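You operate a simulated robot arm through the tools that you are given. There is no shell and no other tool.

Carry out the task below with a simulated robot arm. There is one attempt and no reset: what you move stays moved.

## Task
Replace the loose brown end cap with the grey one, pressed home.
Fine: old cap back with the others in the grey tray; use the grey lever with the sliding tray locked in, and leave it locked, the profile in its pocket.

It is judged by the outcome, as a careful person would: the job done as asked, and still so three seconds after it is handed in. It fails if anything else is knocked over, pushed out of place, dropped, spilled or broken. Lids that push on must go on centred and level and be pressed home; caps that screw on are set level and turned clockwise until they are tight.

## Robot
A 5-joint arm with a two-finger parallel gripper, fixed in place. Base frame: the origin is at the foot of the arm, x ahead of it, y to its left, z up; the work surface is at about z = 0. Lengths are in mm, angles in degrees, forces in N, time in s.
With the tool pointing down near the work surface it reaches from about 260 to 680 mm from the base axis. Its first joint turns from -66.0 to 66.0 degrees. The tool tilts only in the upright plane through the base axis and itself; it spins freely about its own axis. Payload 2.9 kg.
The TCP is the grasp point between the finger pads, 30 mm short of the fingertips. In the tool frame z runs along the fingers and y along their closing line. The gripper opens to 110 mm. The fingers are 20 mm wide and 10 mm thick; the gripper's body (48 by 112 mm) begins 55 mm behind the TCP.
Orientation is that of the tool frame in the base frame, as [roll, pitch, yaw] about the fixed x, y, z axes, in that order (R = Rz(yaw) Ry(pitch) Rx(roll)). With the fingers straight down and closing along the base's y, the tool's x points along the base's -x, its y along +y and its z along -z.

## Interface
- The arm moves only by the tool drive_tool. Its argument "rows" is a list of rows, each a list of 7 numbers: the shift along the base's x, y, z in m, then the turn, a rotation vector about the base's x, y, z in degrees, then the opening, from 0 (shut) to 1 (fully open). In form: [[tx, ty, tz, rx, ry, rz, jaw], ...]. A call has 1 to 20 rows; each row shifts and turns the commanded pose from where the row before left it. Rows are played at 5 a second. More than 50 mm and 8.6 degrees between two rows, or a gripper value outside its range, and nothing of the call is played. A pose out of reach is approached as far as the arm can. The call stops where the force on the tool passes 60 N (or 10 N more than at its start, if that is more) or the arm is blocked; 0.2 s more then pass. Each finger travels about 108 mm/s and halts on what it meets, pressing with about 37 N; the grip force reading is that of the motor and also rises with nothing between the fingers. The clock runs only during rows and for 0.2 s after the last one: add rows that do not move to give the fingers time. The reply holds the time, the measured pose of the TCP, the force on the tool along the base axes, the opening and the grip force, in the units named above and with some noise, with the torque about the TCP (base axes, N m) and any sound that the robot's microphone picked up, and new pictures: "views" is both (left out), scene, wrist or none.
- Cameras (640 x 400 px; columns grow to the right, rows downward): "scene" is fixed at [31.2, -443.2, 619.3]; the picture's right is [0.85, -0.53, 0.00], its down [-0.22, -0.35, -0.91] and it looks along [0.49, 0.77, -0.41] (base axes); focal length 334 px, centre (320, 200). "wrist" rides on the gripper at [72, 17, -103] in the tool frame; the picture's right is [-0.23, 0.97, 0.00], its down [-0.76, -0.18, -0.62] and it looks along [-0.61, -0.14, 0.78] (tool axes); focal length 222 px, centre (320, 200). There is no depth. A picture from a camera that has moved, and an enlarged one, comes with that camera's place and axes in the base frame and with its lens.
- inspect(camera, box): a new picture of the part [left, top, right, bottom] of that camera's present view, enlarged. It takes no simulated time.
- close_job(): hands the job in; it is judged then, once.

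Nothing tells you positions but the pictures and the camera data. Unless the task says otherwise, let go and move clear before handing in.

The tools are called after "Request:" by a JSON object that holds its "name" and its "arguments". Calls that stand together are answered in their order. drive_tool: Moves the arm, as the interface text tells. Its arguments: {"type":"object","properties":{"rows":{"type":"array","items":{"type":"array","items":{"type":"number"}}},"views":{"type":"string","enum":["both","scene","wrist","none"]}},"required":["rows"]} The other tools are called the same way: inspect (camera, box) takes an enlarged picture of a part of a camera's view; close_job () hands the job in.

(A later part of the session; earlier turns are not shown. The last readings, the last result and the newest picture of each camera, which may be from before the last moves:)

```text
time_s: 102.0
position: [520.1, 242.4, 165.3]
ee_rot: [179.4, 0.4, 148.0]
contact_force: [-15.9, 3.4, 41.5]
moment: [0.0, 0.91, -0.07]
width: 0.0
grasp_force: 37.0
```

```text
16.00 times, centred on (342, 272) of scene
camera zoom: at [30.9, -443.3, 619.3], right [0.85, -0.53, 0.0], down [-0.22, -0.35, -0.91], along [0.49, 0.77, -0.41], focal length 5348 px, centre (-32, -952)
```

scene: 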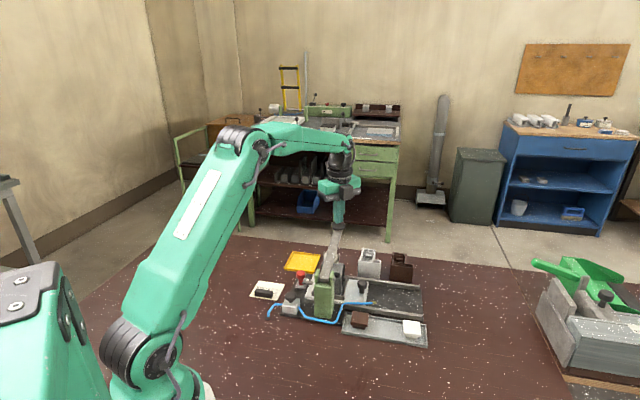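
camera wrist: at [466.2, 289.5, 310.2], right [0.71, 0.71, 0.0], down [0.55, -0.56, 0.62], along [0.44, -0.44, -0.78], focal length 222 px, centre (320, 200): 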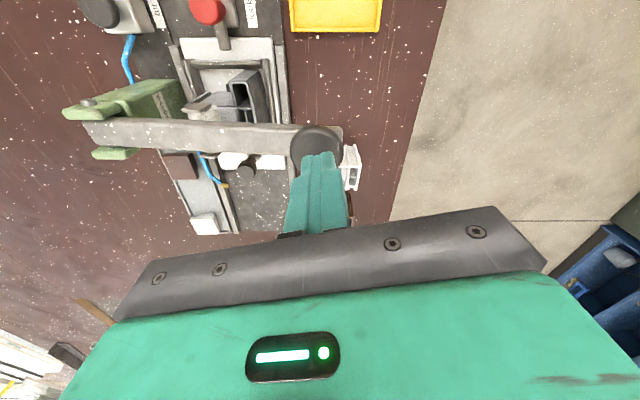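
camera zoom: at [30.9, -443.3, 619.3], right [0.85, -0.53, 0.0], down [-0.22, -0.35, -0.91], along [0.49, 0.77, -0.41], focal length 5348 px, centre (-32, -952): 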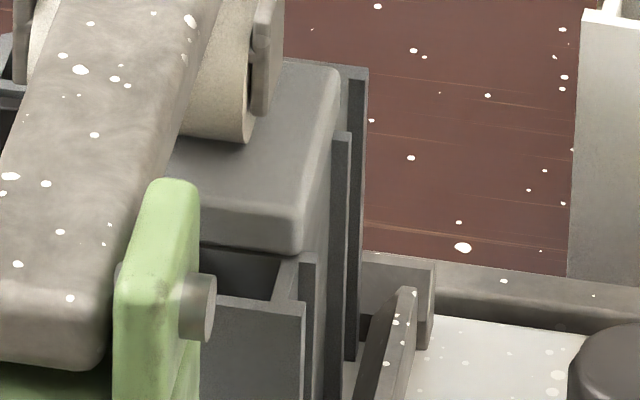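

The cap shows no further movement at over 40 N on the knob, with the roller bearing on its middle, so it is home. I'll ease the lever back up and move clear.

Request:
{"name": "drive_tool", "arguments": {"rows": [[0, 0, 0.002, 0, 0, 0, 0], [0, 0, 0.004, 0, 0, 0, 0], [-0.0003, -0.0003, 0.006, 0, 0, 0, 0], [-0.0003, -0.0003, 0.008, 0, 0, 0, 0], [-0.0003, -0.0003, 0.01, 0, 0, 0, 0], [0, 0, 0.02, 0, 0, 0, 0], [0, 0, 0.04, 0, 0, 0, 0], [0, 0, 0, 0, 0, 0, 0]], "views": "both"}}

Request:
{"name": "inspect", "arguments": {"camera": "scene", "box": [285, 215, 375, 315]}}

Request:
{"name": "inspect", "arguments": {"camera": "scene", "box": [290, 262, 330, 296]}}

Request:
{"name": "inspect", "arguments": {"camera": "wrist", "box": [180, 0, 260, 70]}}

```text
time_s: 103.8
position: [519.9, 242.0, 250.8]
ee_rot: [179.9, 0.0, 148.0]
contact_force: [0.5, 0.8, -0.1]
moment: [0.02, 0.01, 0.02]
width: 0.1
grasp_force: 37.5
camera wrist: at [466.0, 294.2, 353.0], right [0.71, 0.71, 0.0], down [0.55, -0.56, 0.62], along [0.44, -0.44, -0.78], focal length 222 px, centre (320, 200)
```

scene: 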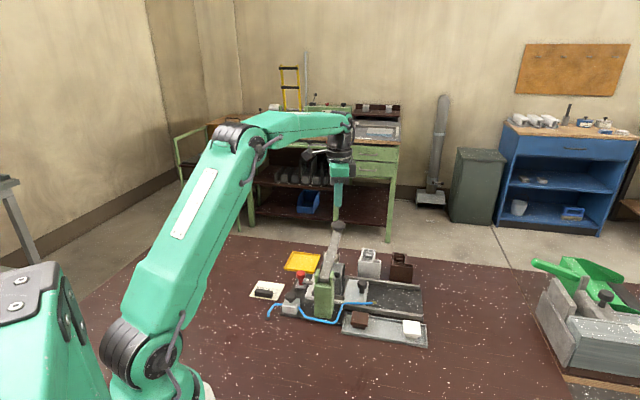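
wrist: 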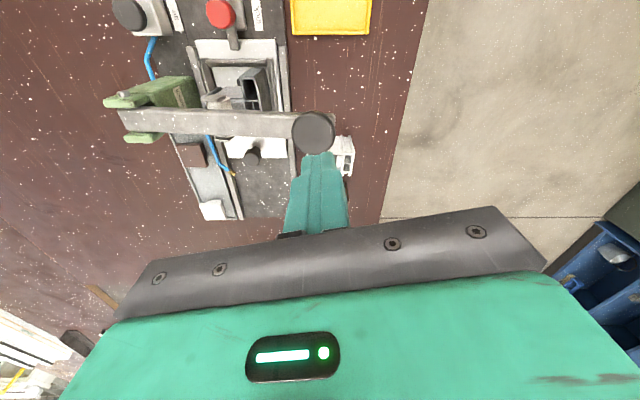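

```text
4.00 times, centred on (330, 265) of scene
camera zoom: at [31.2, -443.2, 619.3], right [0.85, -0.53, 0.0], down [-0.22, -0.35, -0.91], along [0.49, 0.77, -0.41], focal length 1337 px, centre (280, -60)
```

zoom: 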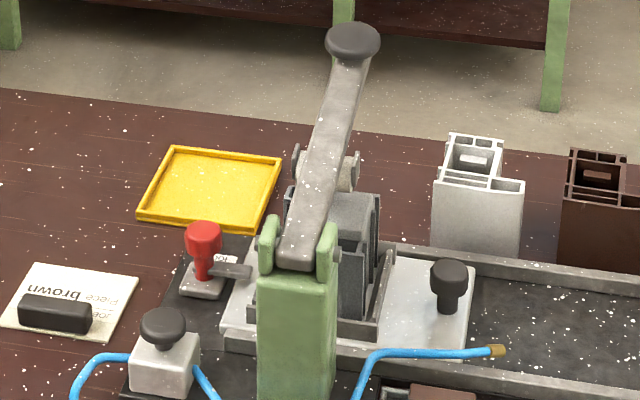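

```text
11.76 times, centred on (310, 279) of scene
camera zoom: at [31.2, -443.2, 619.3], right [0.85, -0.53, 0.0], down [-0.22, -0.35, -0.91], along [0.49, 0.77, -0.41], focal length 3932 px, centre (438, -729)
```

zoom: 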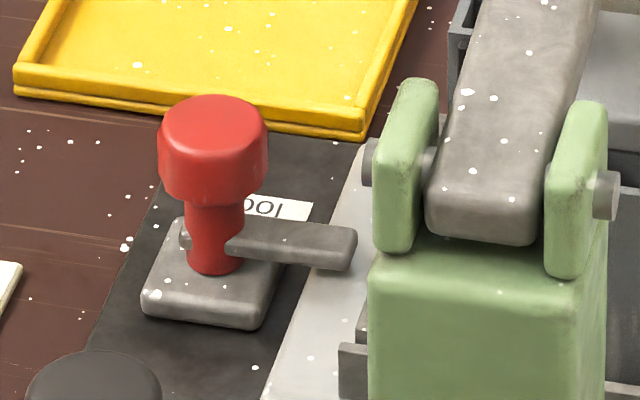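

```text
5.71 times, centred on (220, 35) of wrist
camera zoom: at [466.0, 294.2, 353.0], right [0.71, 0.71, 0.0], down [0.55, -0.56, 0.62], along [0.44, -0.44, -0.78], focal length 1269 px, centre (891, 1143)
```

zoom: 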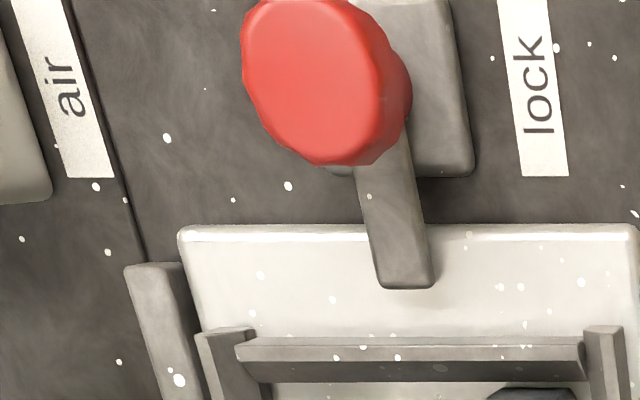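

The latch arm lies squarely over the tray's front edge and everything else looks undisturbed. As a final check I'll give the slide tray a gentle tug by its knob to confirm that the lock holds; moving there now at a safe height.

Request:
{"name": "drive_tool", "arguments": {"rows": [[-0.0007, -0.0066, 0, 0, 0, 8.35, 0], [-0.0007, -0.0066, 0, 0, 0, 8.35, 0], [-0.0007, -0.0066, 0, 0, 0, 8.35, 0], [-0.0007, -0.0066, 0, 0, 0, 8.35, 0], [-0.0007, -0.0066, 0, 0, 0, 8.35, 0], [-0.0007, -0.0066, 0, 0, 0, 8.35, 0], [-0.0007, -0.0066, 0, 0, 0, 8.35, 0], [-0.0007, -0.0066, 0, 0, 0, 8.35, 0], [-0.0007, -0.0066, 0, 0, 0, 8.35, 0.2], [-0.0007, -0.0066, 0, 0, 0, 8.35, 0.4], [-0.0007, -0.0066, 0, 0, 0, 8.35, 0.5], [-0.0007, -0.0066, 0, 0, 0, 8.35, 0.5], [-0.0007, -0.0066, 0, 0, 0, 8.35, 0.5], [-0.0007, -0.0066, 0, 0, 0, 8.35, 0.5], [-0.0007, -0.0066, 0, 0, 0, 8.35, 0.5], [-0.0007, -0.0066, 0, 0, 0, 8.35, 0.5], [-0.0007, -0.0066, 0, 0, 0, 8.35, 0.5], [-0.0007, -0.0066, 0, 0, 0, 8.35, 0.5], [-0.0007, -0.0066, 0, 0, 0, 8.35, 0.5], [-0.0007, -0.0066, 0, 0, 0, 8.35, 0.5]], "views": "wrist"}}

Request:
{"name": "inspect", "arguments": {"camera": "wrist", "box": [240, 60, 400, 200]}}

```text
time_s: 108.0
position: [504.5, 107.5, 251.3]
ee_rot: [179.7, 0.2, -44.9]
contact_force: [0.7, 0.2, -0.2]
moment: [-0.01, -0.02, -0.01]
width: 55.0
grasp_force: 0.0
camera wrist: at [543.9, 45.1, 353.6], right [-0.85, -0.53, 0.0], down [-0.41, 0.66, 0.62], along [-0.33, 0.53, -0.78], focal length 222 px, centre (320, 200)
```

wrist: 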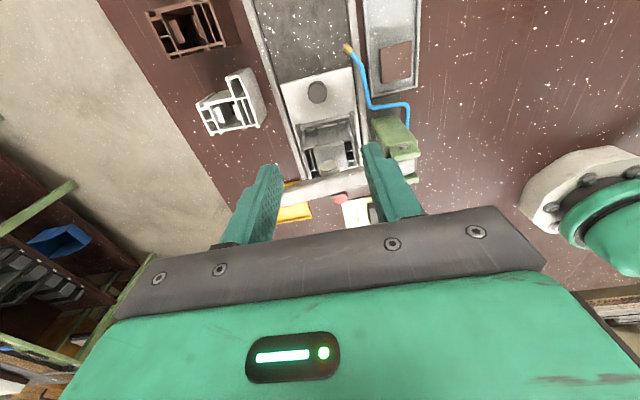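

```text
2.86 times, centred on (320, 130) of wrist
camera zoom: at [543.9, 45.1, 353.6], right [-0.85, -0.53, 0.0], down [-0.41, 0.66, 0.62], along [-0.33, 0.53, -0.78], focal length 635 px, centre (320, 400)
```

zoom: 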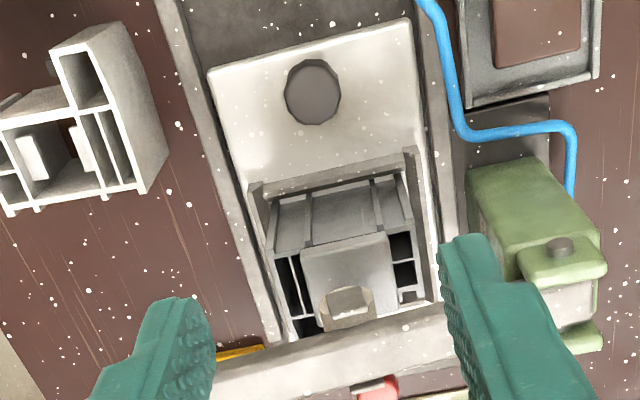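

The knob is at about (510,106), the same as when I left it, so the tray hasn't moved since. I'll go down, grip it lightly and pull back gently.

Request:
{"name": "drive_tool", "arguments": {"rows": [[0.0048, -0.0014, -0.04, 0, 0, 0, 0.5], [0, 0, -0.04, 0, 0, 0, 0.5], [0, 0, -0.04, 0, 0, 0, 0.5], [0, 0, -0.04, 0, 0, 0, 0.5], [0, 0, -0.02, 0, 0, 0, 0.5], [0, 0, -0.011, 0, 0, 0, 0.5], [0, 0, 0, 0, 0, 0, 0.5]], "views": "wrist"}}

Request:
{"name": "inspect", "arguments": {"camera": "wrist", "box": [250, 120, 390, 220]}}

```text
time_s: 109.6
position: [508.8, 107.5, 59.3]
ee_rot: [179.9, 0.1, -45.0]
contact_force: [-0.8, -0.1, 0.3]
moment: [-0.01, -0.01, -0.02]
width: 55.1
grasp_force: 0.0
camera wrist: at [548.2, 44.0, 162.3], right [-0.85, -0.53, 0.0], down [-0.41, 0.66, 0.62], along [-0.33, 0.53, -0.78], focal length 222 px, centre (320, 200)
```

wrist: 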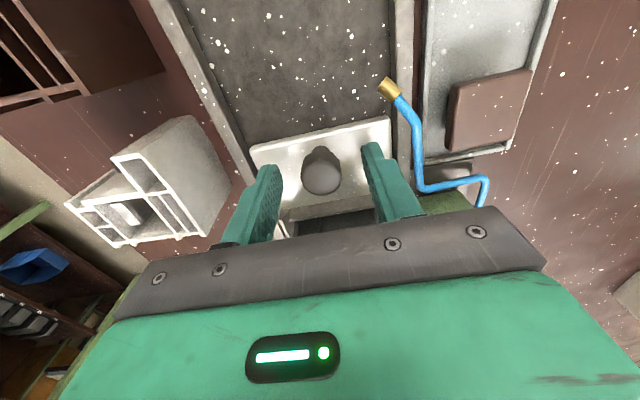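

```text
4.00 times, centred on (320, 170) of wrist
camera zoom: at [548.2, 44.0, 162.3], right [-0.85, -0.53, 0.0], down [-0.41, 0.66, 0.62], along [-0.33, 0.53, -0.78], focal length 888 px, centre (320, 320)
```

zoom: 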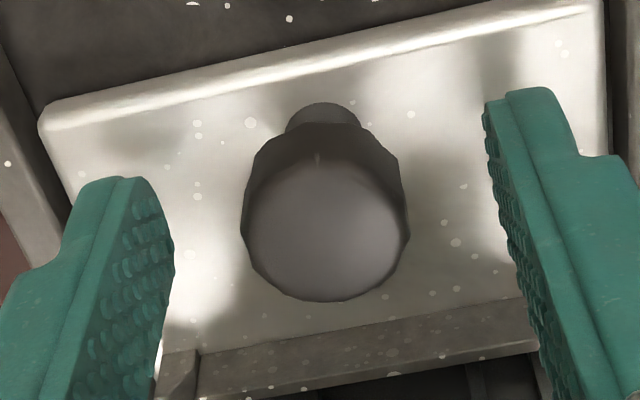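

Centred on the knob. Gripping, then a 3 mm pull outward while watching the force.

Request:
{"name": "drive_tool", "arguments": {"rows": [[0, 0, 0, 0, 0, 0, 0.35], [0, 0, 0, 0, 0, 0, 0.2], [0, 0, 0, 0, 0, 0, 0.15], [0, 0, 0, 0, 0, 0, 0.15]], "views": "none"}}

Request:
{"name": "drive_tool", "arguments": {"rows": [[0.0007, -0.0007, 0, 0, 0, 0, 0.15], [0.0007, -0.0007, 0, 0, 0, 0, 0.15], [0, 0, 0, 0, 0, 0, 0.15]], "views": "none"}}

```text
time_s: 110.6
position: [508.8, 106.3, 59.4]
ee_rot: [179.6, 0.3, -45.1]
contact_force: [-9.5, -10.7, 4.9]
moment: [-0.26, 0.18, -0.02]
width: 25.2
grasp_force: 44.9
```

```text
time_s: 111.4
position: [510.1, 105.8, 59.9]
ee_rot: [179.5, 0.3, -45.1]
contact_force: [-18.8, -4.5, 9.0]
moment: [0.2, 0.86, 0.13]
width: 25.0
grasp_force: 44.5
```

There's already resistance (10 N outward pull held). One more 2 mm of pull to confirm that it is held rather than sliding.

Request:
{"name": "drive_tool", "arguments": {"rows": [[0.0007, -0.0007, 0, 0, 0, 0, 0.15], [0.0004, -0.0004, 0, 0, 0, 0, 0.15], [0, 0, 0, 0, 0, 0, 0.15]], "views": "none"}}

Request:
{"name": "inspect", "arguments": {"camera": "scene", "box": [290, 262, 330, 296]}}

```text
time_s: 112.2
position: [511.0, 104.8, 59.2]
ee_rot: [179.5, 0.3, -45.1]
contact_force: [-17.2, -4.3, 7.1]
moment: [0.34, 1.02, 0.13]
width: 25.1
grasp_force: 45.3
```

```text
11.76 times, centred on (310, 279) of scene
camera zoom: at [31.2, -443.2, 619.3], right [0.85, -0.53, 0.0], down [-0.22, -0.35, -0.91], along [0.49, 0.77, -0.41], focal length 3932 px, centre (438, -729)
```

zoom: 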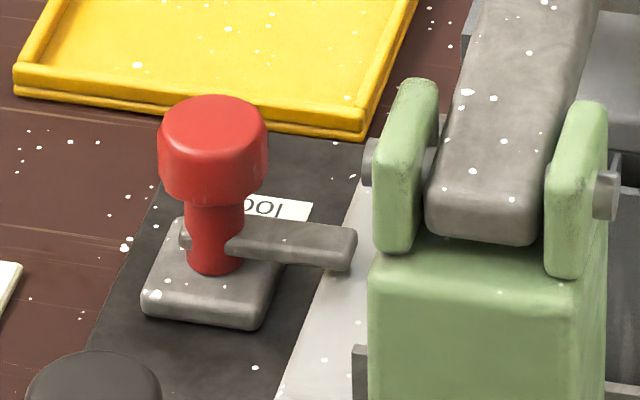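

The tug shows the tray came out about 3 mm against only ~10 N, so it is not truly locked. The roller also sits some 10 mm off the cap's centre, so the tray was not fully in. I'll push it in again from here and feel where it really stops.

Request:
{"name": "drive_tool", "arguments": {"rows": [[-0.0007, 0.0007, 0, 0, 0, 0, 0.15], [-0.0011, 0.0011, 0, 0, 0, 0, 0.15], [-0.0011, 0.0011, 0, 0, 0, 0, 0.15], [0, 0, 0, 0, 0, 0, 0.15]], "views": "none"}}

Request:
{"name": "inspect", "arguments": {"camera": "scene", "box": [290, 262, 330, 296]}}

```text
time_s: 113.2
position: [509.6, 106.5, 58.5]
ee_rot: [179.8, 0.2, -45.2]
contact_force: [-9.1, -28.1, 0.2]
moment: [-1.29, -0.66, -0.07]
width: 25.0
grasp_force: 45.1
```

```text
11.76 times, centred on (310, 279) of scene
camera zoom: at [31.2, -443.2, 619.4], right [0.85, -0.53, 0.0], down [-0.22, -0.35, -0.91], along [0.49, 0.77, -0.41], focal length 3932 px, centre (438, -729)
```

zoom: 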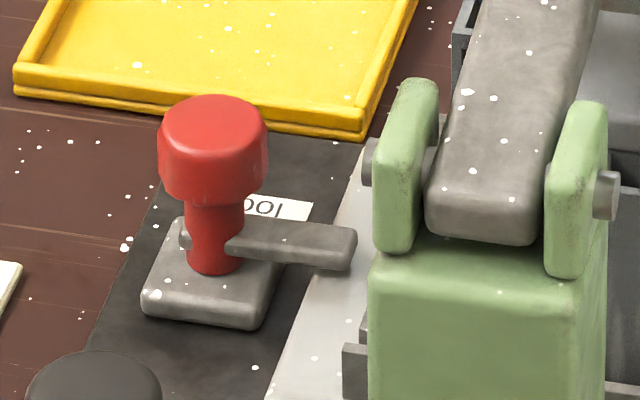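

The tray moves back in with little force. I'll trim the side load and then push further in small steps, watching whether it passes the earlier stop.

Request:
{"name": "drive_tool", "arguments": {"rows": [[-0.0013, -0.0013, 0, 0, 0, 0, 0.15], [0, 0, 0, 0, 0, 0, 0.15]], "views": "none"}}

Request:
{"name": "drive_tool", "arguments": {"rows": [[-0.0011, 0.0011, 0, 0, 0, 0, 0.15], [-0.0011, 0.0011, 0, 0, 0, 0, 0.15], [0, 0, 0, 0, 0, 0, 0.15]], "views": "none"}}

Request:
{"name": "inspect", "arguments": {"camera": "scene", "box": [290, 262, 330, 296]}}

```text
time_s: 113.8
position: [508.6, 106.6, 59.6]
ee_rot: [179.9, 0.1, -44.9]
contact_force: [3.8, -10.9, -10.7]
moment: [-0.25, -0.07, -0.08]
width: 25.2
grasp_force: 45.0
```

```text
time_s: 114.6
position: [508.6, 107.1, 59.8]
ee_rot: [-179.9, 0.0, -45.1]
contact_force: [25.7, -18.6, -19.6]
moment: [-0.4, -0.56, -0.03]
width: 25.4
grasp_force: 44.7
```

```text
11.76 times, centred on (310, 279) of scene
camera zoom: at [31.3, -443.2, 619.4], right [0.85, -0.53, 0.0], down [-0.22, -0.35, -0.91], along [0.49, 0.77, -0.41], focal length 3932 px, centre (438, -729)
```

zoom: 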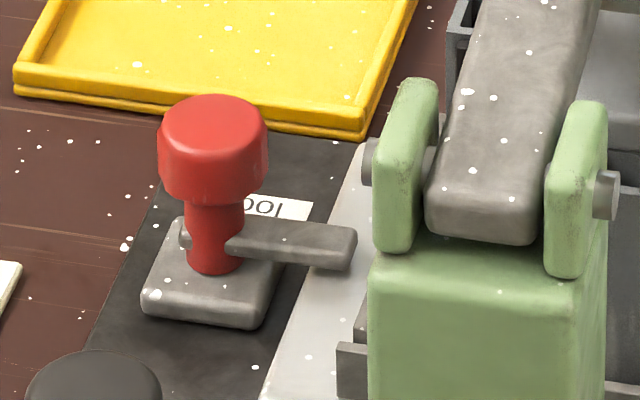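

It stops again at the same place (about 31 N), so this is the tray's true end stop; when I let go earlier I had dragged it ~2–3 mm back before turning the lock. With the tray now hard at the stop and the latch closed, I'll repeat the tug to see whether it holds.

Request:
{"name": "drive_tool", "arguments": {"rows": [[0.0009, -0.0009, -0.0005, 0, 0, 0, 0.15], [0.0007, -0.0007, 0, 0, 0, 0, 0.15], [0, 0, 0, 0, 0, 0, 0.15]], "views": "none"}}

Request:
{"name": "inspect", "arguments": {"camera": "scene", "box": [290, 262, 330, 296]}}

```text
time_s: 115.4
position: [507.8, 107.9, 60.5]
ee_rot: [179.9, 0.0, -44.9]
contact_force: [12.3, -5.6, -2.6]
moment: [-0.27, -0.49, -0.07]
width: 25.2
grasp_force: 44.9
```

```text
11.76 times, centred on (310, 279) of scene
camera zoom: at [31.2, -443.2, 619.3], right [0.85, -0.53, 0.0], down [-0.22, -0.35, -0.91], along [0.49, 0.77, -0.41], focal length 3932 px, centre (438, -729)
```

zoom: 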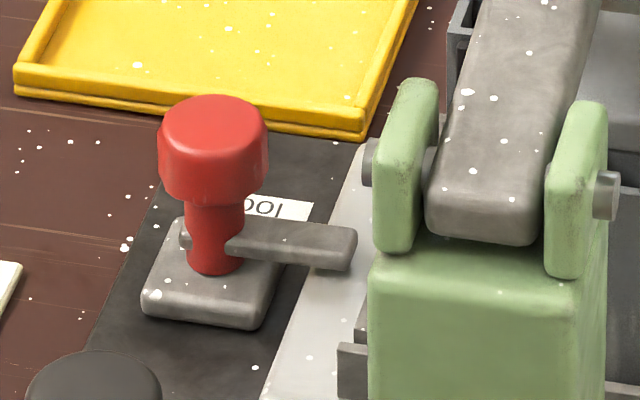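

Force down to about 13 N and the tray is still at the stop. Now pulling back past zero.

Request:
{"name": "drive_tool", "arguments": {"rows": [[0.0007, -0.0007, 0, 0, 0, 0, 0.15], [0.0007, -0.0007, 0, 0, 0, 0, 0.15], [0.0007, -0.0007, 0, 0, 0, 0, 0.15], [0, 0, 0, 0, 0, 0, 0.15]], "views": "none"}}

Request:
{"name": "inspect", "arguments": {"camera": "scene", "box": [290, 262, 330, 296]}}

```text
time_s: 116.4
position: [509.2, 104.5, 61.2]
ee_rot: [179.8, 0.1, -44.8]
contact_force: [-2.8, 23.6, 13.8]
moment: [1.0, 0.74, 0.24]
width: 25.1
grasp_force: 45.3
```

```text
11.76 times, centred on (310, 279) of scene
camera zoom: at [31.1, -443.2, 619.3], right [0.85, -0.53, 0.0], down [-0.22, -0.35, -0.91], along [0.49, 0.77, -0.41], focal length 3932 px, centre (438, -729)
```

zoom: 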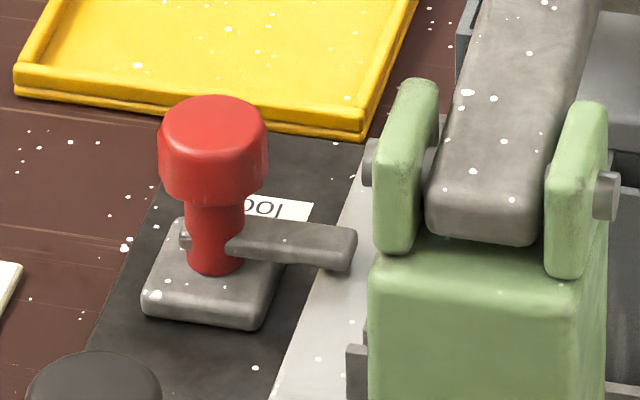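

It gave about 2.4 mm but now resists with 19 N. This may be play against the latch; one more small pull will tell if it builds up.

Request:
{"name": "drive_tool", "arguments": {"rows": [[0.0004, -0.0012, -0.0008, 0, 0, 0, 0.15], [0.0006, -0.0006, 0, 0, 0, 0, 0.15], [0, 0, 0, 0, 0, 0, 0.15]], "views": "none"}}

Request:
{"name": "inspect", "arguments": {"camera": "scene", "box": [290, 262, 330, 296]}}

```text
time_s: 117.2
position: [512.3, 101.2, 60.0]
ee_rot: [-180.0, -0.2, -45.1]
contact_force: [7.1, 6.1, 20.8]
moment: [-0.47, -1.0, -0.13]
width: 25.4
grasp_force: 45.1
```

```text
11.76 times, centred on (310, 279) of scene
camera zoom: at [31.0, -443.2, 619.3], right [0.85, -0.53, 0.0], down [-0.22, -0.35, -0.91], along [0.49, 0.77, -0.41], focal length 3932 px, centre (438, -729)
```

zoom: 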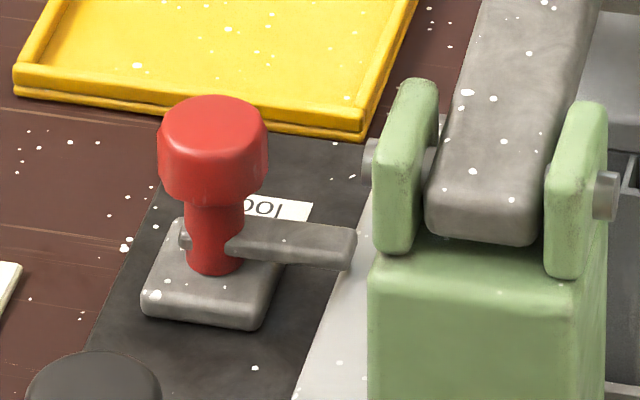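

It slipped free past about 20 N, so the tray really is not held. The end stop may need a firmer push than my side grip gives. I'll let go, put closed fingers behind the knob and push straight in.

Request:
{"name": "drive_tool", "arguments": {"rows": [[0, 0, 0, 0, 0, 0, 0.3], [0, 0, 0, 0, 0, 0, 0.5], [0, 0, 0, 0, 0, 0, 0.5], [0, 0, 0.03, 0, 0, 0, 0.5], [0.01, -0.01, 0.01, 0, 0, 0, 0.3], [0.01, -0.01, 0, 0, 0, 0, 0], [0, 0, 0, 0, 0, 0, 0]], "views": "both"}}

Request:
{"name": "inspect", "arguments": {"camera": "wrist", "box": [240, 100, 400, 210]}}

Request:
{"name": "inspect", "arguments": {"camera": "scene", "box": [285, 225, 405, 325]}}

```text
time_s: 118.8
position: [529.8, 82.3, 97.5]
ee_rot: [179.8, 0.2, -45.0]
contact_force: [-1.2, -0.3, -0.6]
moment: [0.0, 0.01, -0.02]
width: 0.1
grasp_force: 36.7
camera wrist: at [569.4, 19.1, 201.1], right [-0.85, -0.53, 0.0], down [-0.41, 0.66, 0.62], along [-0.33, 0.53, -0.78], focal length 222 px, centre (320, 200)
```

scene: 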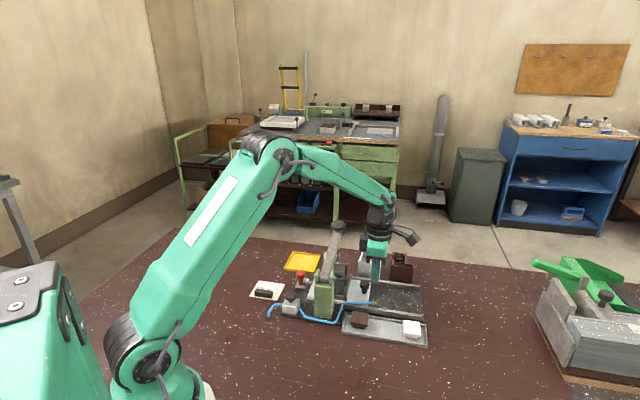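
wrist: 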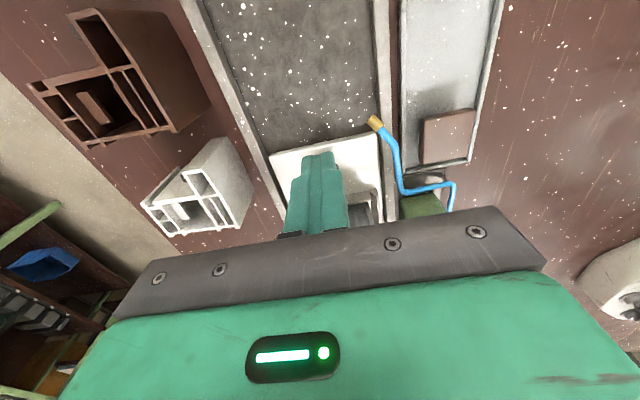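

```text
3.64 times, centred on (320, 155) of wrist
camera zoom: at [569.4, 19.1, 201.1], right [-0.85, -0.53, 0.0], down [-0.41, 0.66, 0.62], along [-0.33, 0.53, -0.78], focal length 808 px, centre (320, 364)
```

zoom: 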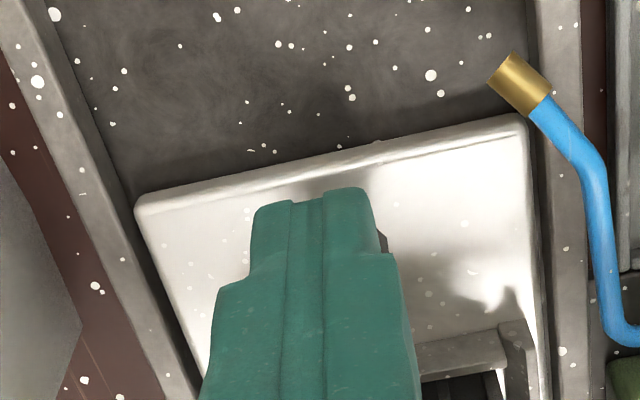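

```text
4.00 times, centred on (345, 275) of scene
camera zoom: at [31.2, -443.2, 619.3], right [0.85, -0.53, 0.0], down [-0.22, -0.35, -0.91], along [0.49, 0.77, -0.41], focal length 1337 px, centre (220, -100)
```

zoom: 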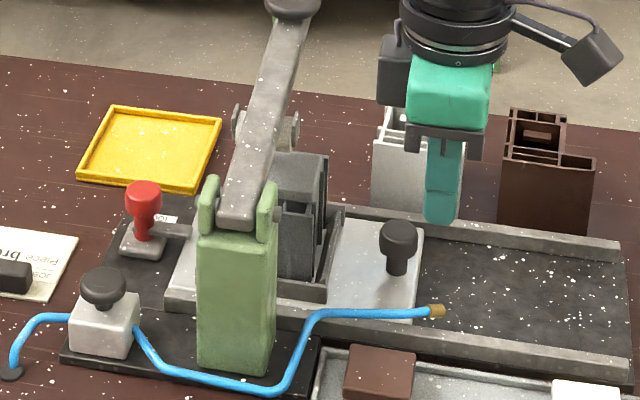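

The knob is just ahead of the closed fingers. I'll step back a few millimetres for clearance, lower behind the knob, and then push straight in.

Request:
{"name": "drive_tool", "arguments": {"rows": [[0.0045, -0.0015, 0, 0, 0, 0, 0], [0, 0, -0.02, 0, 0, 0, 0], [0, 0, -0.016, 0, 0, 0, 0], [0, 0, 0, 0, 0, 0, 0]], "views": "none"}}

Request:
{"name": "inspect", "arguments": {"camera": "scene", "box": [350, 255, 420, 315]}}

```text
time_s: 119.8
position: [534.9, 81.2, 63.4]
ee_rot: [179.8, 0.2, -45.0]
contact_force: [0.5, -0.3, 1.4]
moment: [0.03, 0.0, 0.0]
width: 0.1
grasp_force: 36.5
```

```text
6.67 times, centred on (385, 285) of scene
camera zoom: at [31.2, -443.2, 619.3], right [0.85, -0.53, 0.0], down [-0.22, -0.35, -0.91], along [0.49, 0.77, -0.41], focal length 2228 px, centre (-113, -367)
```

zoom: 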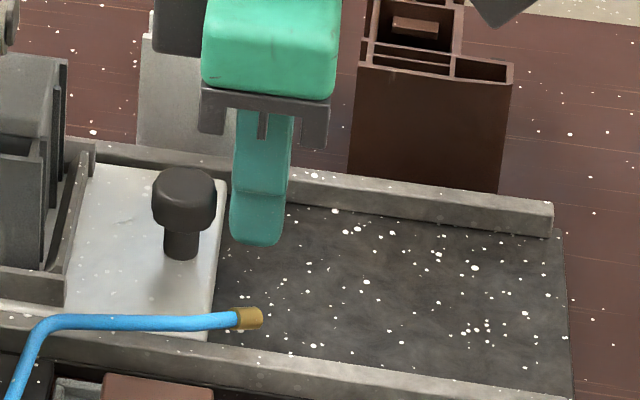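

The fingers are behind the knob with a small gap. Pushing in with 2 mm steps.

Request:
{"name": "drive_tool", "arguments": {"rows": [[-0.0014, 0.0014, 0, 0, 0, 0, 0], [-0.0014, 0.0014, 0, 0, 0, 0, 0], [-0.0014, 0.0014, 0, 0, 0, 0, 0], [-0.0014, 0.0014, 0, 0, 0, 0, 0], [-0.0014, 0.0014, 0, 0, 0, 0, 0], [-0.0014, 0.0014, 0, 0, 0, 0, 0], [0, 0, 0, 0, 0, 0, 0]], "views": "none"}}

Request:
{"name": "inspect", "arguments": {"camera": "scene", "box": [290, 262, 330, 296]}}

```text
time_s: 121.4
position: [527.2, 88.1, 61.9]
ee_rot: [179.9, 0.1, -45.1]
contact_force: [8.7, -13.1, -3.2]
moment: [-0.22, -0.39, 0.04]
width: 0.0
grasp_force: 37.0
```

```text
11.76 times, centred on (310, 279) of scene
camera zoom: at [31.2, -443.2, 619.3], right [0.85, -0.53, 0.0], down [-0.22, -0.35, -0.91], along [0.49, 0.77, -0.41], focal length 3932 px, centre (438, -729)
```

zoom: 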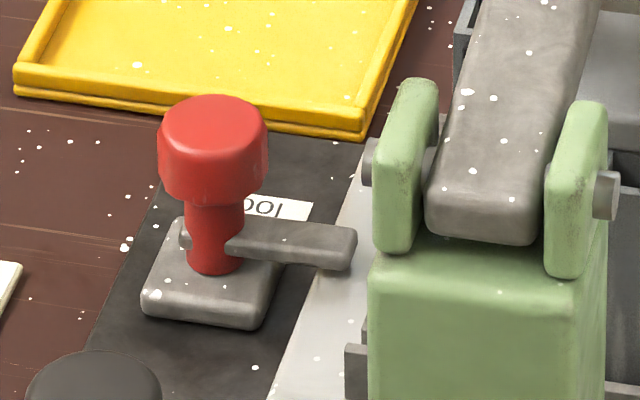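

There is now about 15 N of resistance near the end, with the latch arm over the tray. I'll keep pushing to the stop and then harder, up to about 50 N.

Request:
{"name": "drive_tool", "arguments": {"rows": [[-0.0011, 0.0011, 0, 0, 0, 0, 0], [-0.0011, 0.0011, 0, 0, 0, 0, 0], [-0.0007, 0.0007, 0, 0, 0, 0, 0], [0, 0, 0, 0, 0, 0, 0]], "views": "none"}}

Request:
{"name": "inspect", "arguments": {"camera": "scene", "box": [290, 262, 330, 296]}}

```text
time_s: 122.4
position: [525.0, 90.9, 61.8]
ee_rot: [-180.0, 0.0, -45.2]
contact_force: [25.1, -27.5, -8.7]
moment: [-1.07, -0.4, 0.04]
width: 0.0
grasp_force: 37.0
```

```text
11.76 times, centred on (310, 279) of scene
camera zoom: at [31.2, -443.2, 619.4], right [0.85, -0.53, 0.0], down [-0.22, -0.35, -0.91], along [0.49, 0.77, -0.41], focal length 3932 px, centre (438, -729)
```

zoom: 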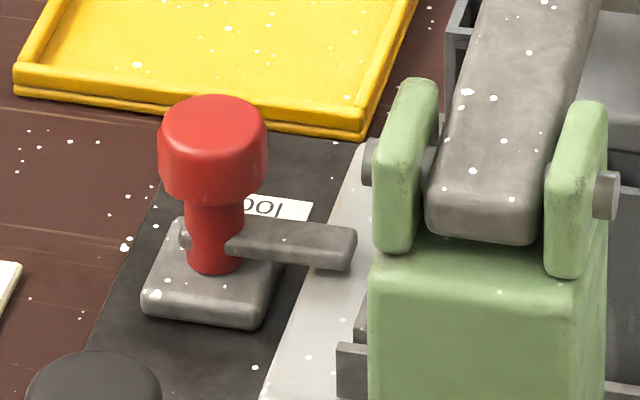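

37 N and at the same stop. Pushing up toward the limit to see if anything clicks further.

Request:
{"name": "drive_tool", "arguments": {"rows": [[-0.0007, 0.0007, 0, 0, 0, 0, 0], [-0.0004, 0.0004, 0, 0, 0, 0, 0], [0, 0, 0, 0, 0, 0, 0]], "views": "none"}}

Request:
{"name": "inspect", "arguments": {"camera": "scene", "box": [290, 262, 330, 296]}}

```text
time_s: 123.2
position: [525.7, 90.1, 62.0]
ee_rot: [-179.8, -0.2, -45.4]
contact_force: [34.0, -35.0, -11.7]
moment: [-1.03, -0.8, 0.02]
width: 0.0
grasp_force: 37.0
```

```text
11.76 times, centred on (310, 279) of scene
camera zoom: at [31.2, -443.2, 619.4], right [0.85, -0.53, 0.0], down [-0.22, -0.35, -0.91], along [0.49, 0.77, -0.41], focal length 3932 px, centre (438, -729)
```

zoom: 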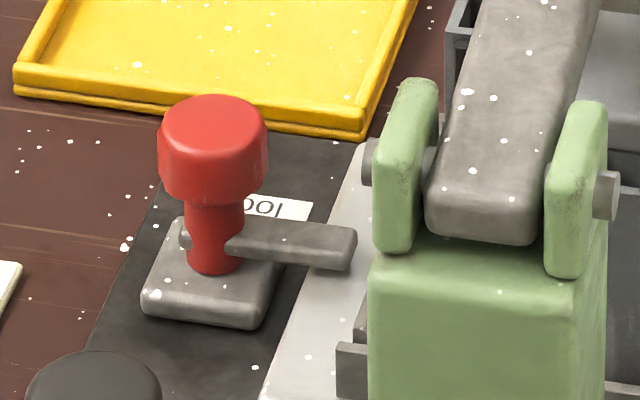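

It holds at the same hard stop even at 49 N, so the tray is fully in now. I'll back off without dragging it, then open the latch and close it again with the tray truly at its stop. First a retreat and rise.

Request:
{"name": "drive_tool", "arguments": {"rows": [[0.0015, -0.0015, 0, 0, 0, 0, 0], [0.004, -0.004, 0, 0, 0, 0, 0], [0.004, -0.004, 0, 0, 0, 0, 0], [0, 0, 0.04, 0, 0, 0, 0], [0, 0, 0.05, 0, 0, 0, 0], [0, 0, 0.05, 0, 0, 0, 0], [0, 0, 0.05, 0, 0, 0, 0], [0, 0, 0, 0, 0, 0, 0]], "views": "none"}}

Request:
{"name": "inspect", "arguments": {"camera": "scene", "box": [290, 262, 330, 296]}}

Request:
{"name": "inspect", "arguments": {"camera": "wrist", "box": [230, 60, 410, 190]}}

```text
time_s: 125.0
position: [532.4, 84.0, 253.4]
ee_rot: [179.7, 0.2, -45.0]
contact_force: [-0.1, -0.7, 0.3]
moment: [0.01, -0.01, -0.01]
width: 0.1
grasp_force: 37.0
```

```text
11.76 times, centred on (310, 279) of scene
camera zoom: at [31.2, -443.2, 619.3], right [0.85, -0.53, 0.0], down [-0.22, -0.35, -0.91], along [0.49, 0.77, -0.41], focal length 3932 px, centre (438, -729)
```

zoom: 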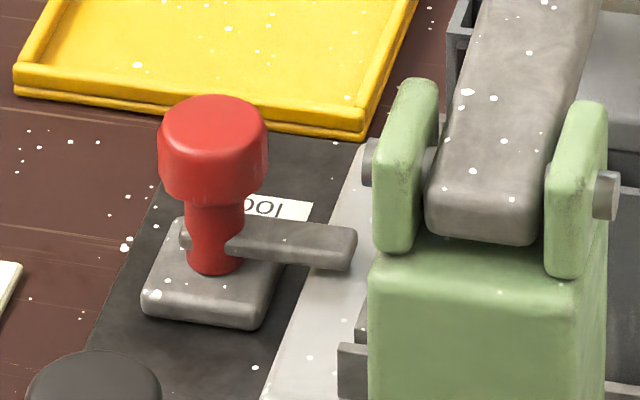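

```text
3.08 times, centred on (320, 125) of wrist
camera zoom: at [570.6, 20.7, 355.7], right [-0.85, -0.53, 0.0], down [-0.41, 0.66, 0.62], along [-0.33, 0.53, -0.78], focal length 684 px, centre (320, 431)
```

zoom: 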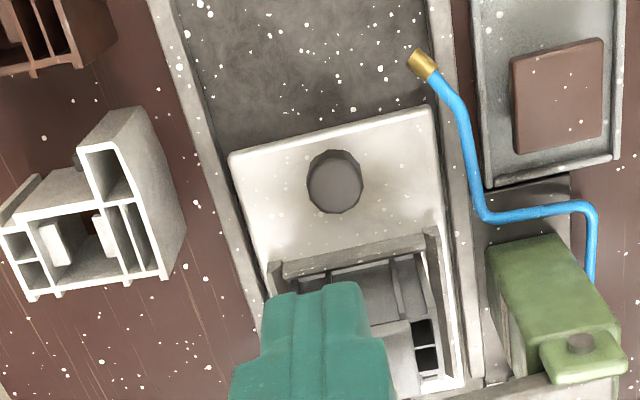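

The tray stays at its stop this time. Now going over to the lock, turning the wrist back through its free range.

Request:
{"name": "drive_tool", "arguments": {"rows": [[-0.0057, 0.0057, 0, 0, 0, -8.1, 0], [-0.0057, 0.0057, 0, 0, 0, -8.1, 0], [-0.0057, 0.0057, 0, 0, 0, -8.1, 0], [-0.0057, 0.0057, 0, 0, 0, -8.1, 0], [-0.0057, 0.0057, 0, 0, 0, -8.1, 0], [-0.0057, 0.0057, 0, 0, 0, -8.1, 0], [-0.0057, 0.0057, 0, 0, 0, -8.1, 0], [-0.0057, 0.0057, 0, 0, 0, -8.1, 0], [-0.0057, 0.0057, 0, 0, 0, -8.1, 0], [-0.0057, 0.0057, 0, 0, 0, -8.1, 0], [-0.0057, 0.0057, 0, 0, 0, -8.1, 0], [-0.0057, 0.0057, 0, 0, 0, -8.1, 0], [-0.0057, 0.0057, 0, 0, 0, -8.1, 0], [-0.0057, 0.0057, 0, 0, 0, -8.1, 0], [-0.0057, 0.0057, 0, 0, 0, -8.1, 0]], "views": "none"}}

Request:
{"name": "drive_tool", "arguments": {"rows": [[-0.0057, 0.0056, 0, 0, 0, -8.1, 0.1], [-0.0057, 0.0056, 0, 0, 0, -8.1, 0.2], [-0.0057, 0.0056, 0, 0, 0, -8.1, 0.4], [-0.0057, 0.0056, 0, 0, 0, -8.1, 0.45], [-0.0057, 0.0056, 0, 0, 0, -8.1, 0.45], [-0.0057, 0.0056, 0, 0, 0, -8.1, 0.45], [-0.0057, 0.0056, 0, 0, 0, -8.1, 0.45], [-0.0057, 0.0056, 0, 0, 0, -8.1, 0.45], [-0.0057, 0.0056, 0, 0, 0, -8.1, 0.45], [-0.0057, 0.0056, 0, 0, 0, -8.1, 0.45], [0, 0, -0.045, 0, 0, 0, 0.45], [0, 0, -0.045, 0, 0, 0, 0.45], [0, 0, -0.03, 0, 0, 0, 0.45], [0, 0, 0, 0, 0, 0, 0.45]], "views": "both"}}

Request:
{"name": "inspect", "arguments": {"camera": "wrist", "box": [240, 90, 400, 200]}}

```text
time_s: 128.2
position: [447.8, 170.1, 252.0]
ee_rot: [180.0, -0.2, -166.7]
contact_force: [0.3, 0.0, 0.2]
moment: [0.0, 0.01, -0.01]
width: 0.2
grasp_force: 37.6
```

```text
time_s: 131.2
position: [390.0, 227.1, 130.7]
ee_rot: [179.5, -0.2, 112.7]
contact_force: [-0.1, -0.4, -0.2]
moment: [0.0, -0.01, 0.05]
width: 49.6
grasp_force: 0.1
camera wrist: at [375.8, 299.1, 234.5], right [0.99, 0.16, 0.01], down [0.12, -0.77, 0.62], along [0.11, -0.61, -0.78], focal length 222 px, centre (320, 200)
```

scene: 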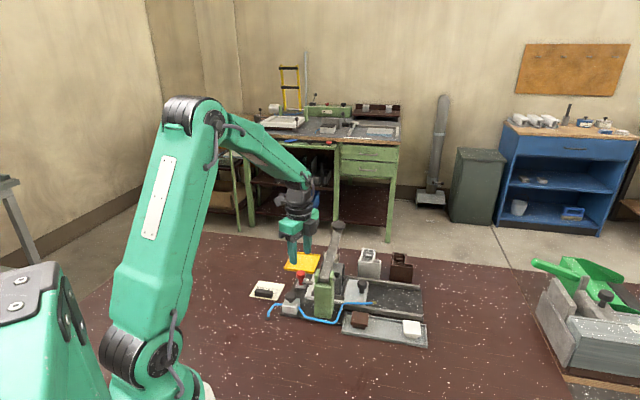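
wrist: 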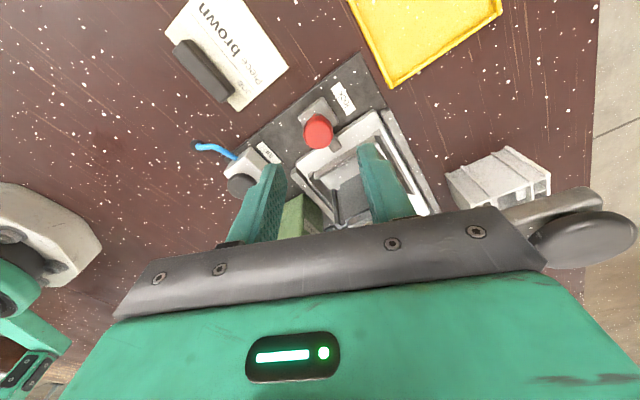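

```text
3.64 times, centred on (320, 145) of wrist
camera zoom: at [375.8, 299.1, 234.5], right [0.99, 0.16, 0.01], down [0.12, -0.77, 0.62], along [0.11, -0.61, -0.78], focal length 808 px, centre (320, 400)
```

zoom: 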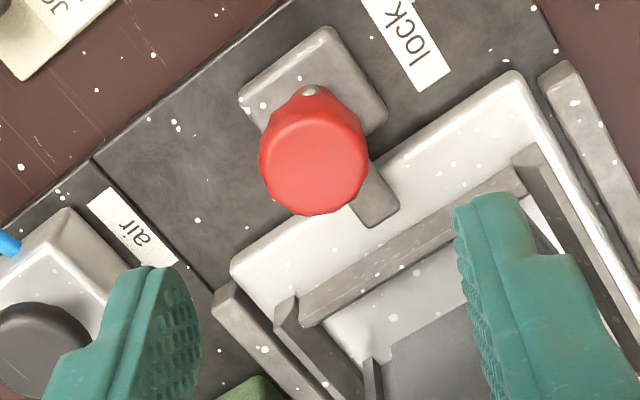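

The red knob is below, the tray is at its stop and the latch is closed. I'll lower onto the knob and grip it to open the latch counter-clockwise first.

Request:
{"name": "drive_tool", "arguments": {"rows": [[-0.0011, -0.0015, -0.03, 0, 0, 0, 0.45], [0, 0, -0.02, 0, 0, 0, 0.45], [0, 0, -0.012, 0, 0, 0, 0.45], [0, 0, 0, 0, 0, 0, 0.3], [0, 0, 0, 0, 0, 0, 0.15], [0, 0, 0, 0, 0, 0, 0.15]], "views": "none"}}

Request:
{"name": "inspect", "arguments": {"camera": "wrist", "box": [240, 100, 400, 210]}}

```text
time_s: 132.6
position: [388.8, 223.9, 69.5]
ee_rot: [179.4, 0.0, 112.5]
contact_force: [9.1, 4.9, -7.8]
moment: [0.19, -0.25, -0.02]
width: 25.4
grasp_force: 45.1
```

```text
3.64 times, centred on (320, 155) of wrist
camera zoom: at [375.2, 297.3, 172.9], right [0.99, 0.16, 0.01], down [0.12, -0.78, 0.62], along [0.11, -0.61, -0.78], focal length 808 px, centre (320, 364)
```

zoom: 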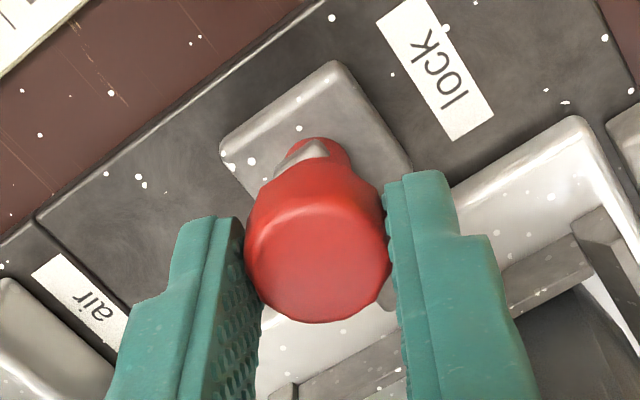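

Gripped. Before opening it, I'll try whether the latch can be turned further clockwise with a bit more torque, since it may simply not have been fully closed.

Request:
{"name": "drive_tool", "arguments": {"rows": [[0.0006, 0.0003, -0.0005, 0, 0, 0, 0.15], [0, 0, 0, 0, 0, -2, 0.15], [0, 0, 0, 0, 0, -2, 0.15], [0, 0, 0, 0, 0, 0, 0.15]], "views": "none"}}

Request:
{"name": "inspect", "arguments": {"camera": "wrist", "box": [240, 100, 400, 210]}}

Request:
{"name": "inspect", "arguments": {"camera": "scene", "box": [290, 262, 330, 296]}}

```text
time_s: 133.6
position: [388.8, 224.8, 69.7]
ee_rot: [179.6, -0.2, 108.5]
contact_force: [4.3, 4.8, -3.1]
moment: [0.08, -0.08, 0.45]
width: 24.9
grasp_force: 45.1
```

```text
3.64 times, centred on (320, 155) of wrist
camera zoom: at [380.4, 298.0, 173.0], right [1.0, 0.09, 0.01], down [0.07, -0.78, 0.62], along [0.06, -0.62, -0.78], focal length 808 px, centre (320, 364)
```

zoom: 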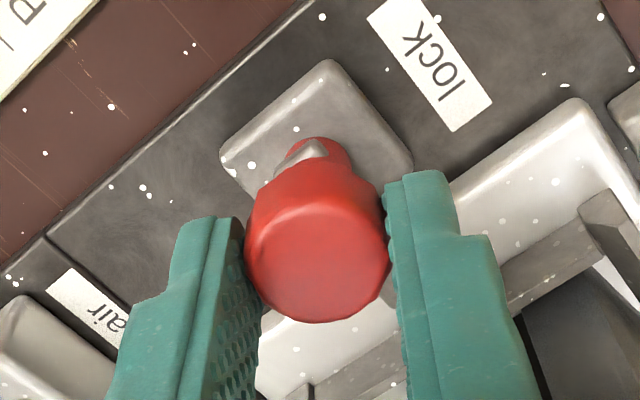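

```text
11.76 times, centred on (310, 279) of scene
camera zoom: at [31.2, -443.2, 619.3], right [0.85, -0.53, 0.0], down [-0.22, -0.35, -0.91], along [0.49, 0.77, -0.41], focal length 3932 px, centre (438, -729)
```

zoom: 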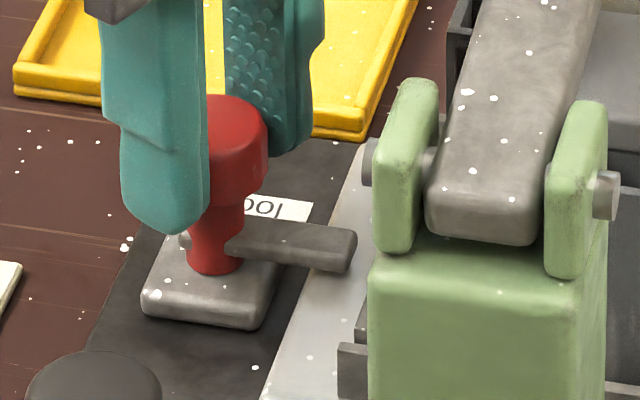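

It is firmly at its end stop (0.45 N·m). So I'll cycle it: open the latch counter-clockwise in two strokes, then close it again with the tray seated at its stop.

Request:
{"name": "drive_tool", "arguments": {"rows": [[0, 0, 0, 0, 0, 4, 0.15], [0, 0, 0, 0, 0, 6, 0.15], [0, 0, 0, 0, 0, 6, 0.15], [0, 0, 0, 0, 0, 6, 0.15], [0, 0, 0, 0, 0, 6, 0.15], [0, 0, 0, 0, 0, 6, 0.15], [0, 0, 0, 0, 0, 6, 0.15], [0, 0, 0, 0, 0, 6, 0.15], [0, 0, 0, 0, 0, 0, 0.15]], "views": "none"}}

Request:
{"name": "inspect", "arguments": {"camera": "scene", "box": [290, 262, 330, 296]}}

```text
time_s: 135.6
position: [391.0, 224.8, 68.6]
ee_rot: [179.5, 0.2, 154.6]
contact_force: [13.4, 22.2, -12.2]
moment: [0.73, 0.2, -0.06]
width: 25.5
grasp_force: 45.1
```

```text
11.76 times, centred on (310, 279) of scene
camera zoom: at [31.3, -443.2, 619.4], right [0.85, -0.53, 0.0], down [-0.22, -0.35, -0.91], along [0.49, 0.77, -0.41], focal length 3932 px, centre (438, -729)
```

zoom: 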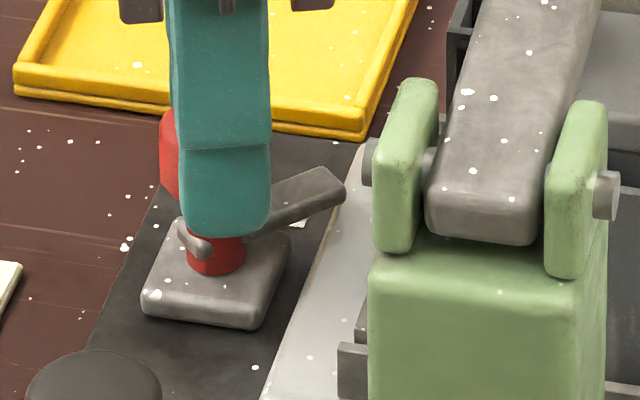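

The latch arm is now half open and clear of the tray. Relaxing the side load and closing it again clockwise to the end stop.

Request:
{"name": "drive_tool", "arguments": {"rows": [[0.001, 0.0015, -0.0008, 0, 0, 0, 0.15], [0, 0, 0, 0, 0, -6, 0.15], [0, 0, 0, 0, 0, -6, 0.15], [0, 0, 0, 0, 0, -6, 0.15], [0, 0, 0, 0, 0, -6, 0.15], [0, 0, 0, 0, 0, -6, 0.15], [0, 0, 0, 0, 0, -6, 0.15], [0, 0, 0, 0, 0, -6, 0.15], [0, 0, 0, 0, 0, 0, 0.15]], "views": "none"}}

Request:
{"name": "inspect", "arguments": {"camera": "scene", "box": [290, 262, 330, 296]}}

```text
time_s: 137.6
position: [388.4, 225.0, 68.9]
ee_rot: [179.8, 0.1, 112.3]
contact_force: [-8.0, -32.2, 37.9]
moment: [-0.88, 0.36, 0.01]
width: 25.4
grasp_force: 45.2
```

```text
11.76 times, centred on (310, 279) of scene
camera zoom: at [31.0, -443.3, 619.3], right [0.85, -0.53, 0.0], down [-0.22, -0.35, -0.91], along [0.49, 0.77, -0.41], focal length 3932 px, centre (438, -729)
```

zoom: 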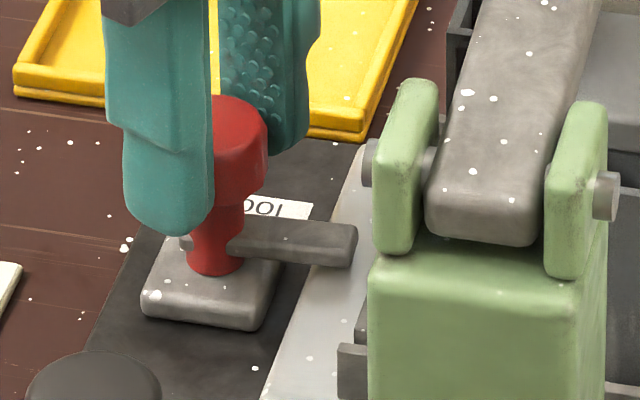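

Nearly closed. Relaxing the loads and taking it the last few degrees to the stop.

Request:
{"name": "drive_tool", "arguments": {"rows": [[-0.0005, -0.0022, 0.0025, 0, 0, 0, 0.15], [0, 0, 0, 0, 0, -2, 0.15], [0, 0, 0, 0, 0, -2, 0.15], [0, 0, 0, 0, 0, 0, 0.15]], "views": "none"}}

Request:
{"name": "inspect", "arguments": {"camera": "scene", "box": [290, 262, 330, 296]}}

```text
time_s: 138.6
position: [388.9, 224.4, 69.9]
ee_rot: [179.5, -0.1, 108.6]
contact_force: [9.2, 12.5, -37.7]
moment: [0.28, -0.2, 0.06]
width: 25.6
grasp_force: 44.7
```

```text
11.76 times, centred on (310, 279) of scene
camera zoom: at [31.4, -443.1, 619.4], right [0.85, -0.53, 0.0], down [-0.22, -0.35, -0.91], along [0.49, 0.77, -0.41], focal length 3932 px, centre (438, -729)
```

zoom: 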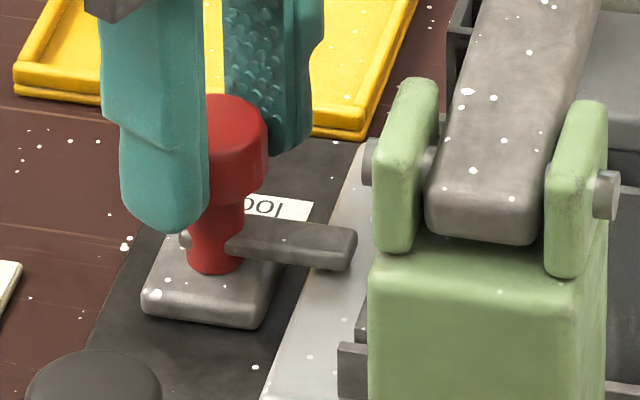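

Correcting the vertical load and turning a little further to feel the stop torque.

Request:
{"name": "drive_tool", "arguments": {"rows": [[0.0005, 0.0008, -0.0024, 0, 0, 0, 0.15], [0, 0, 0, 0, 0, -2, 0.15], [0, 0, 0, 0, 0, -2, 0.15], [0, 0, 0, 0, 0, 0, 0.15]], "views": "none"}}

```text
time_s: 139.6
position: [390.0, 224.4, 69.5]
ee_rot: [179.7, -0.2, 104.6]
contact_force: [-21.2, -5.9, 12.8]
moment: [-0.24, 0.64, 0.56]
width: 25.2
grasp_force: 45.5
```

The latch is at its stop again (0.56 N·m). I'll release it, rise, and go back to the tray knob for another gentle tug.

Request:
{"name": "drive_tool", "arguments": {"rows": [[0, 0, 0, 0, 0, 2, 0.15], [0, 0, 0, 0, 0, 0, 0.3], [0, 0, 0, 0, 0, 0, 0.45], [0, 0, 0, 0, 0, 0, 0.45], [0, 0, 0.02, 0, 0, 0, 0.45], [0, 0, 0.05, 0, 0, 0, 0.45], [0, 0, 0.05, 0, 0, 0, 0.45], [0, 0, 0.05, 0, 0, 0, 0.45], [0, 0, 0.012, 0, 0, 0, 0.45]], "views": "none"}}

Request:
{"name": "inspect", "arguments": {"camera": "scene", "box": [290, 262, 330, 296]}}

Request:
{"name": "inspect", "arguments": {"camera": "wrist", "box": [260, 60, 420, 180]}}

```text
time_s: 141.6
position: [390.7, 222.7, 252.7]
ee_rot: [179.5, -0.1, 106.5]
contact_force: [-0.5, 0.1, -0.1]
moment: [0.02, 0.0, -0.01]
width: 49.6
grasp_force: 0.1
```

```text
11.76 times, centred on (310, 279) of scene
camera zoom: at [31.2, -443.2, 619.3], right [0.85, -0.53, 0.0], down [-0.22, -0.35, -0.91], along [0.49, 0.77, -0.41], focal length 3932 px, centre (438, -729)
```

zoom: 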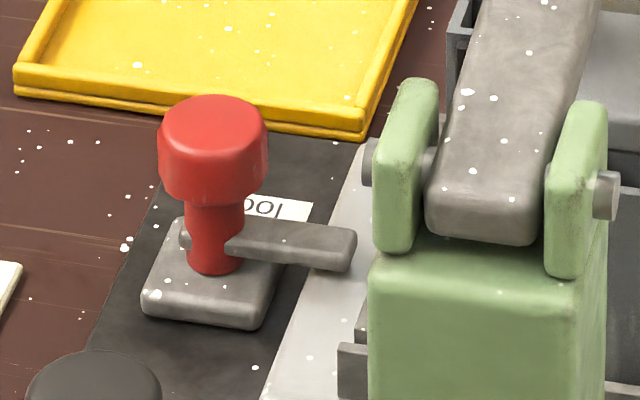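

```text
3.33 times, centred on (340, 120) of wrist
camera zoom: at [383.8, 297.3, 355.5], right [1.0, 0.06, 0.01], down [0.04, -0.78, 0.62], along [0.04, -0.62, -0.78], focal length 740 px, centre (253, 467)
```

zoom: 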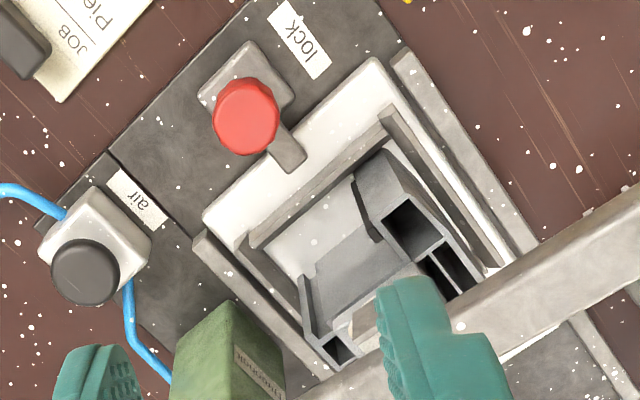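

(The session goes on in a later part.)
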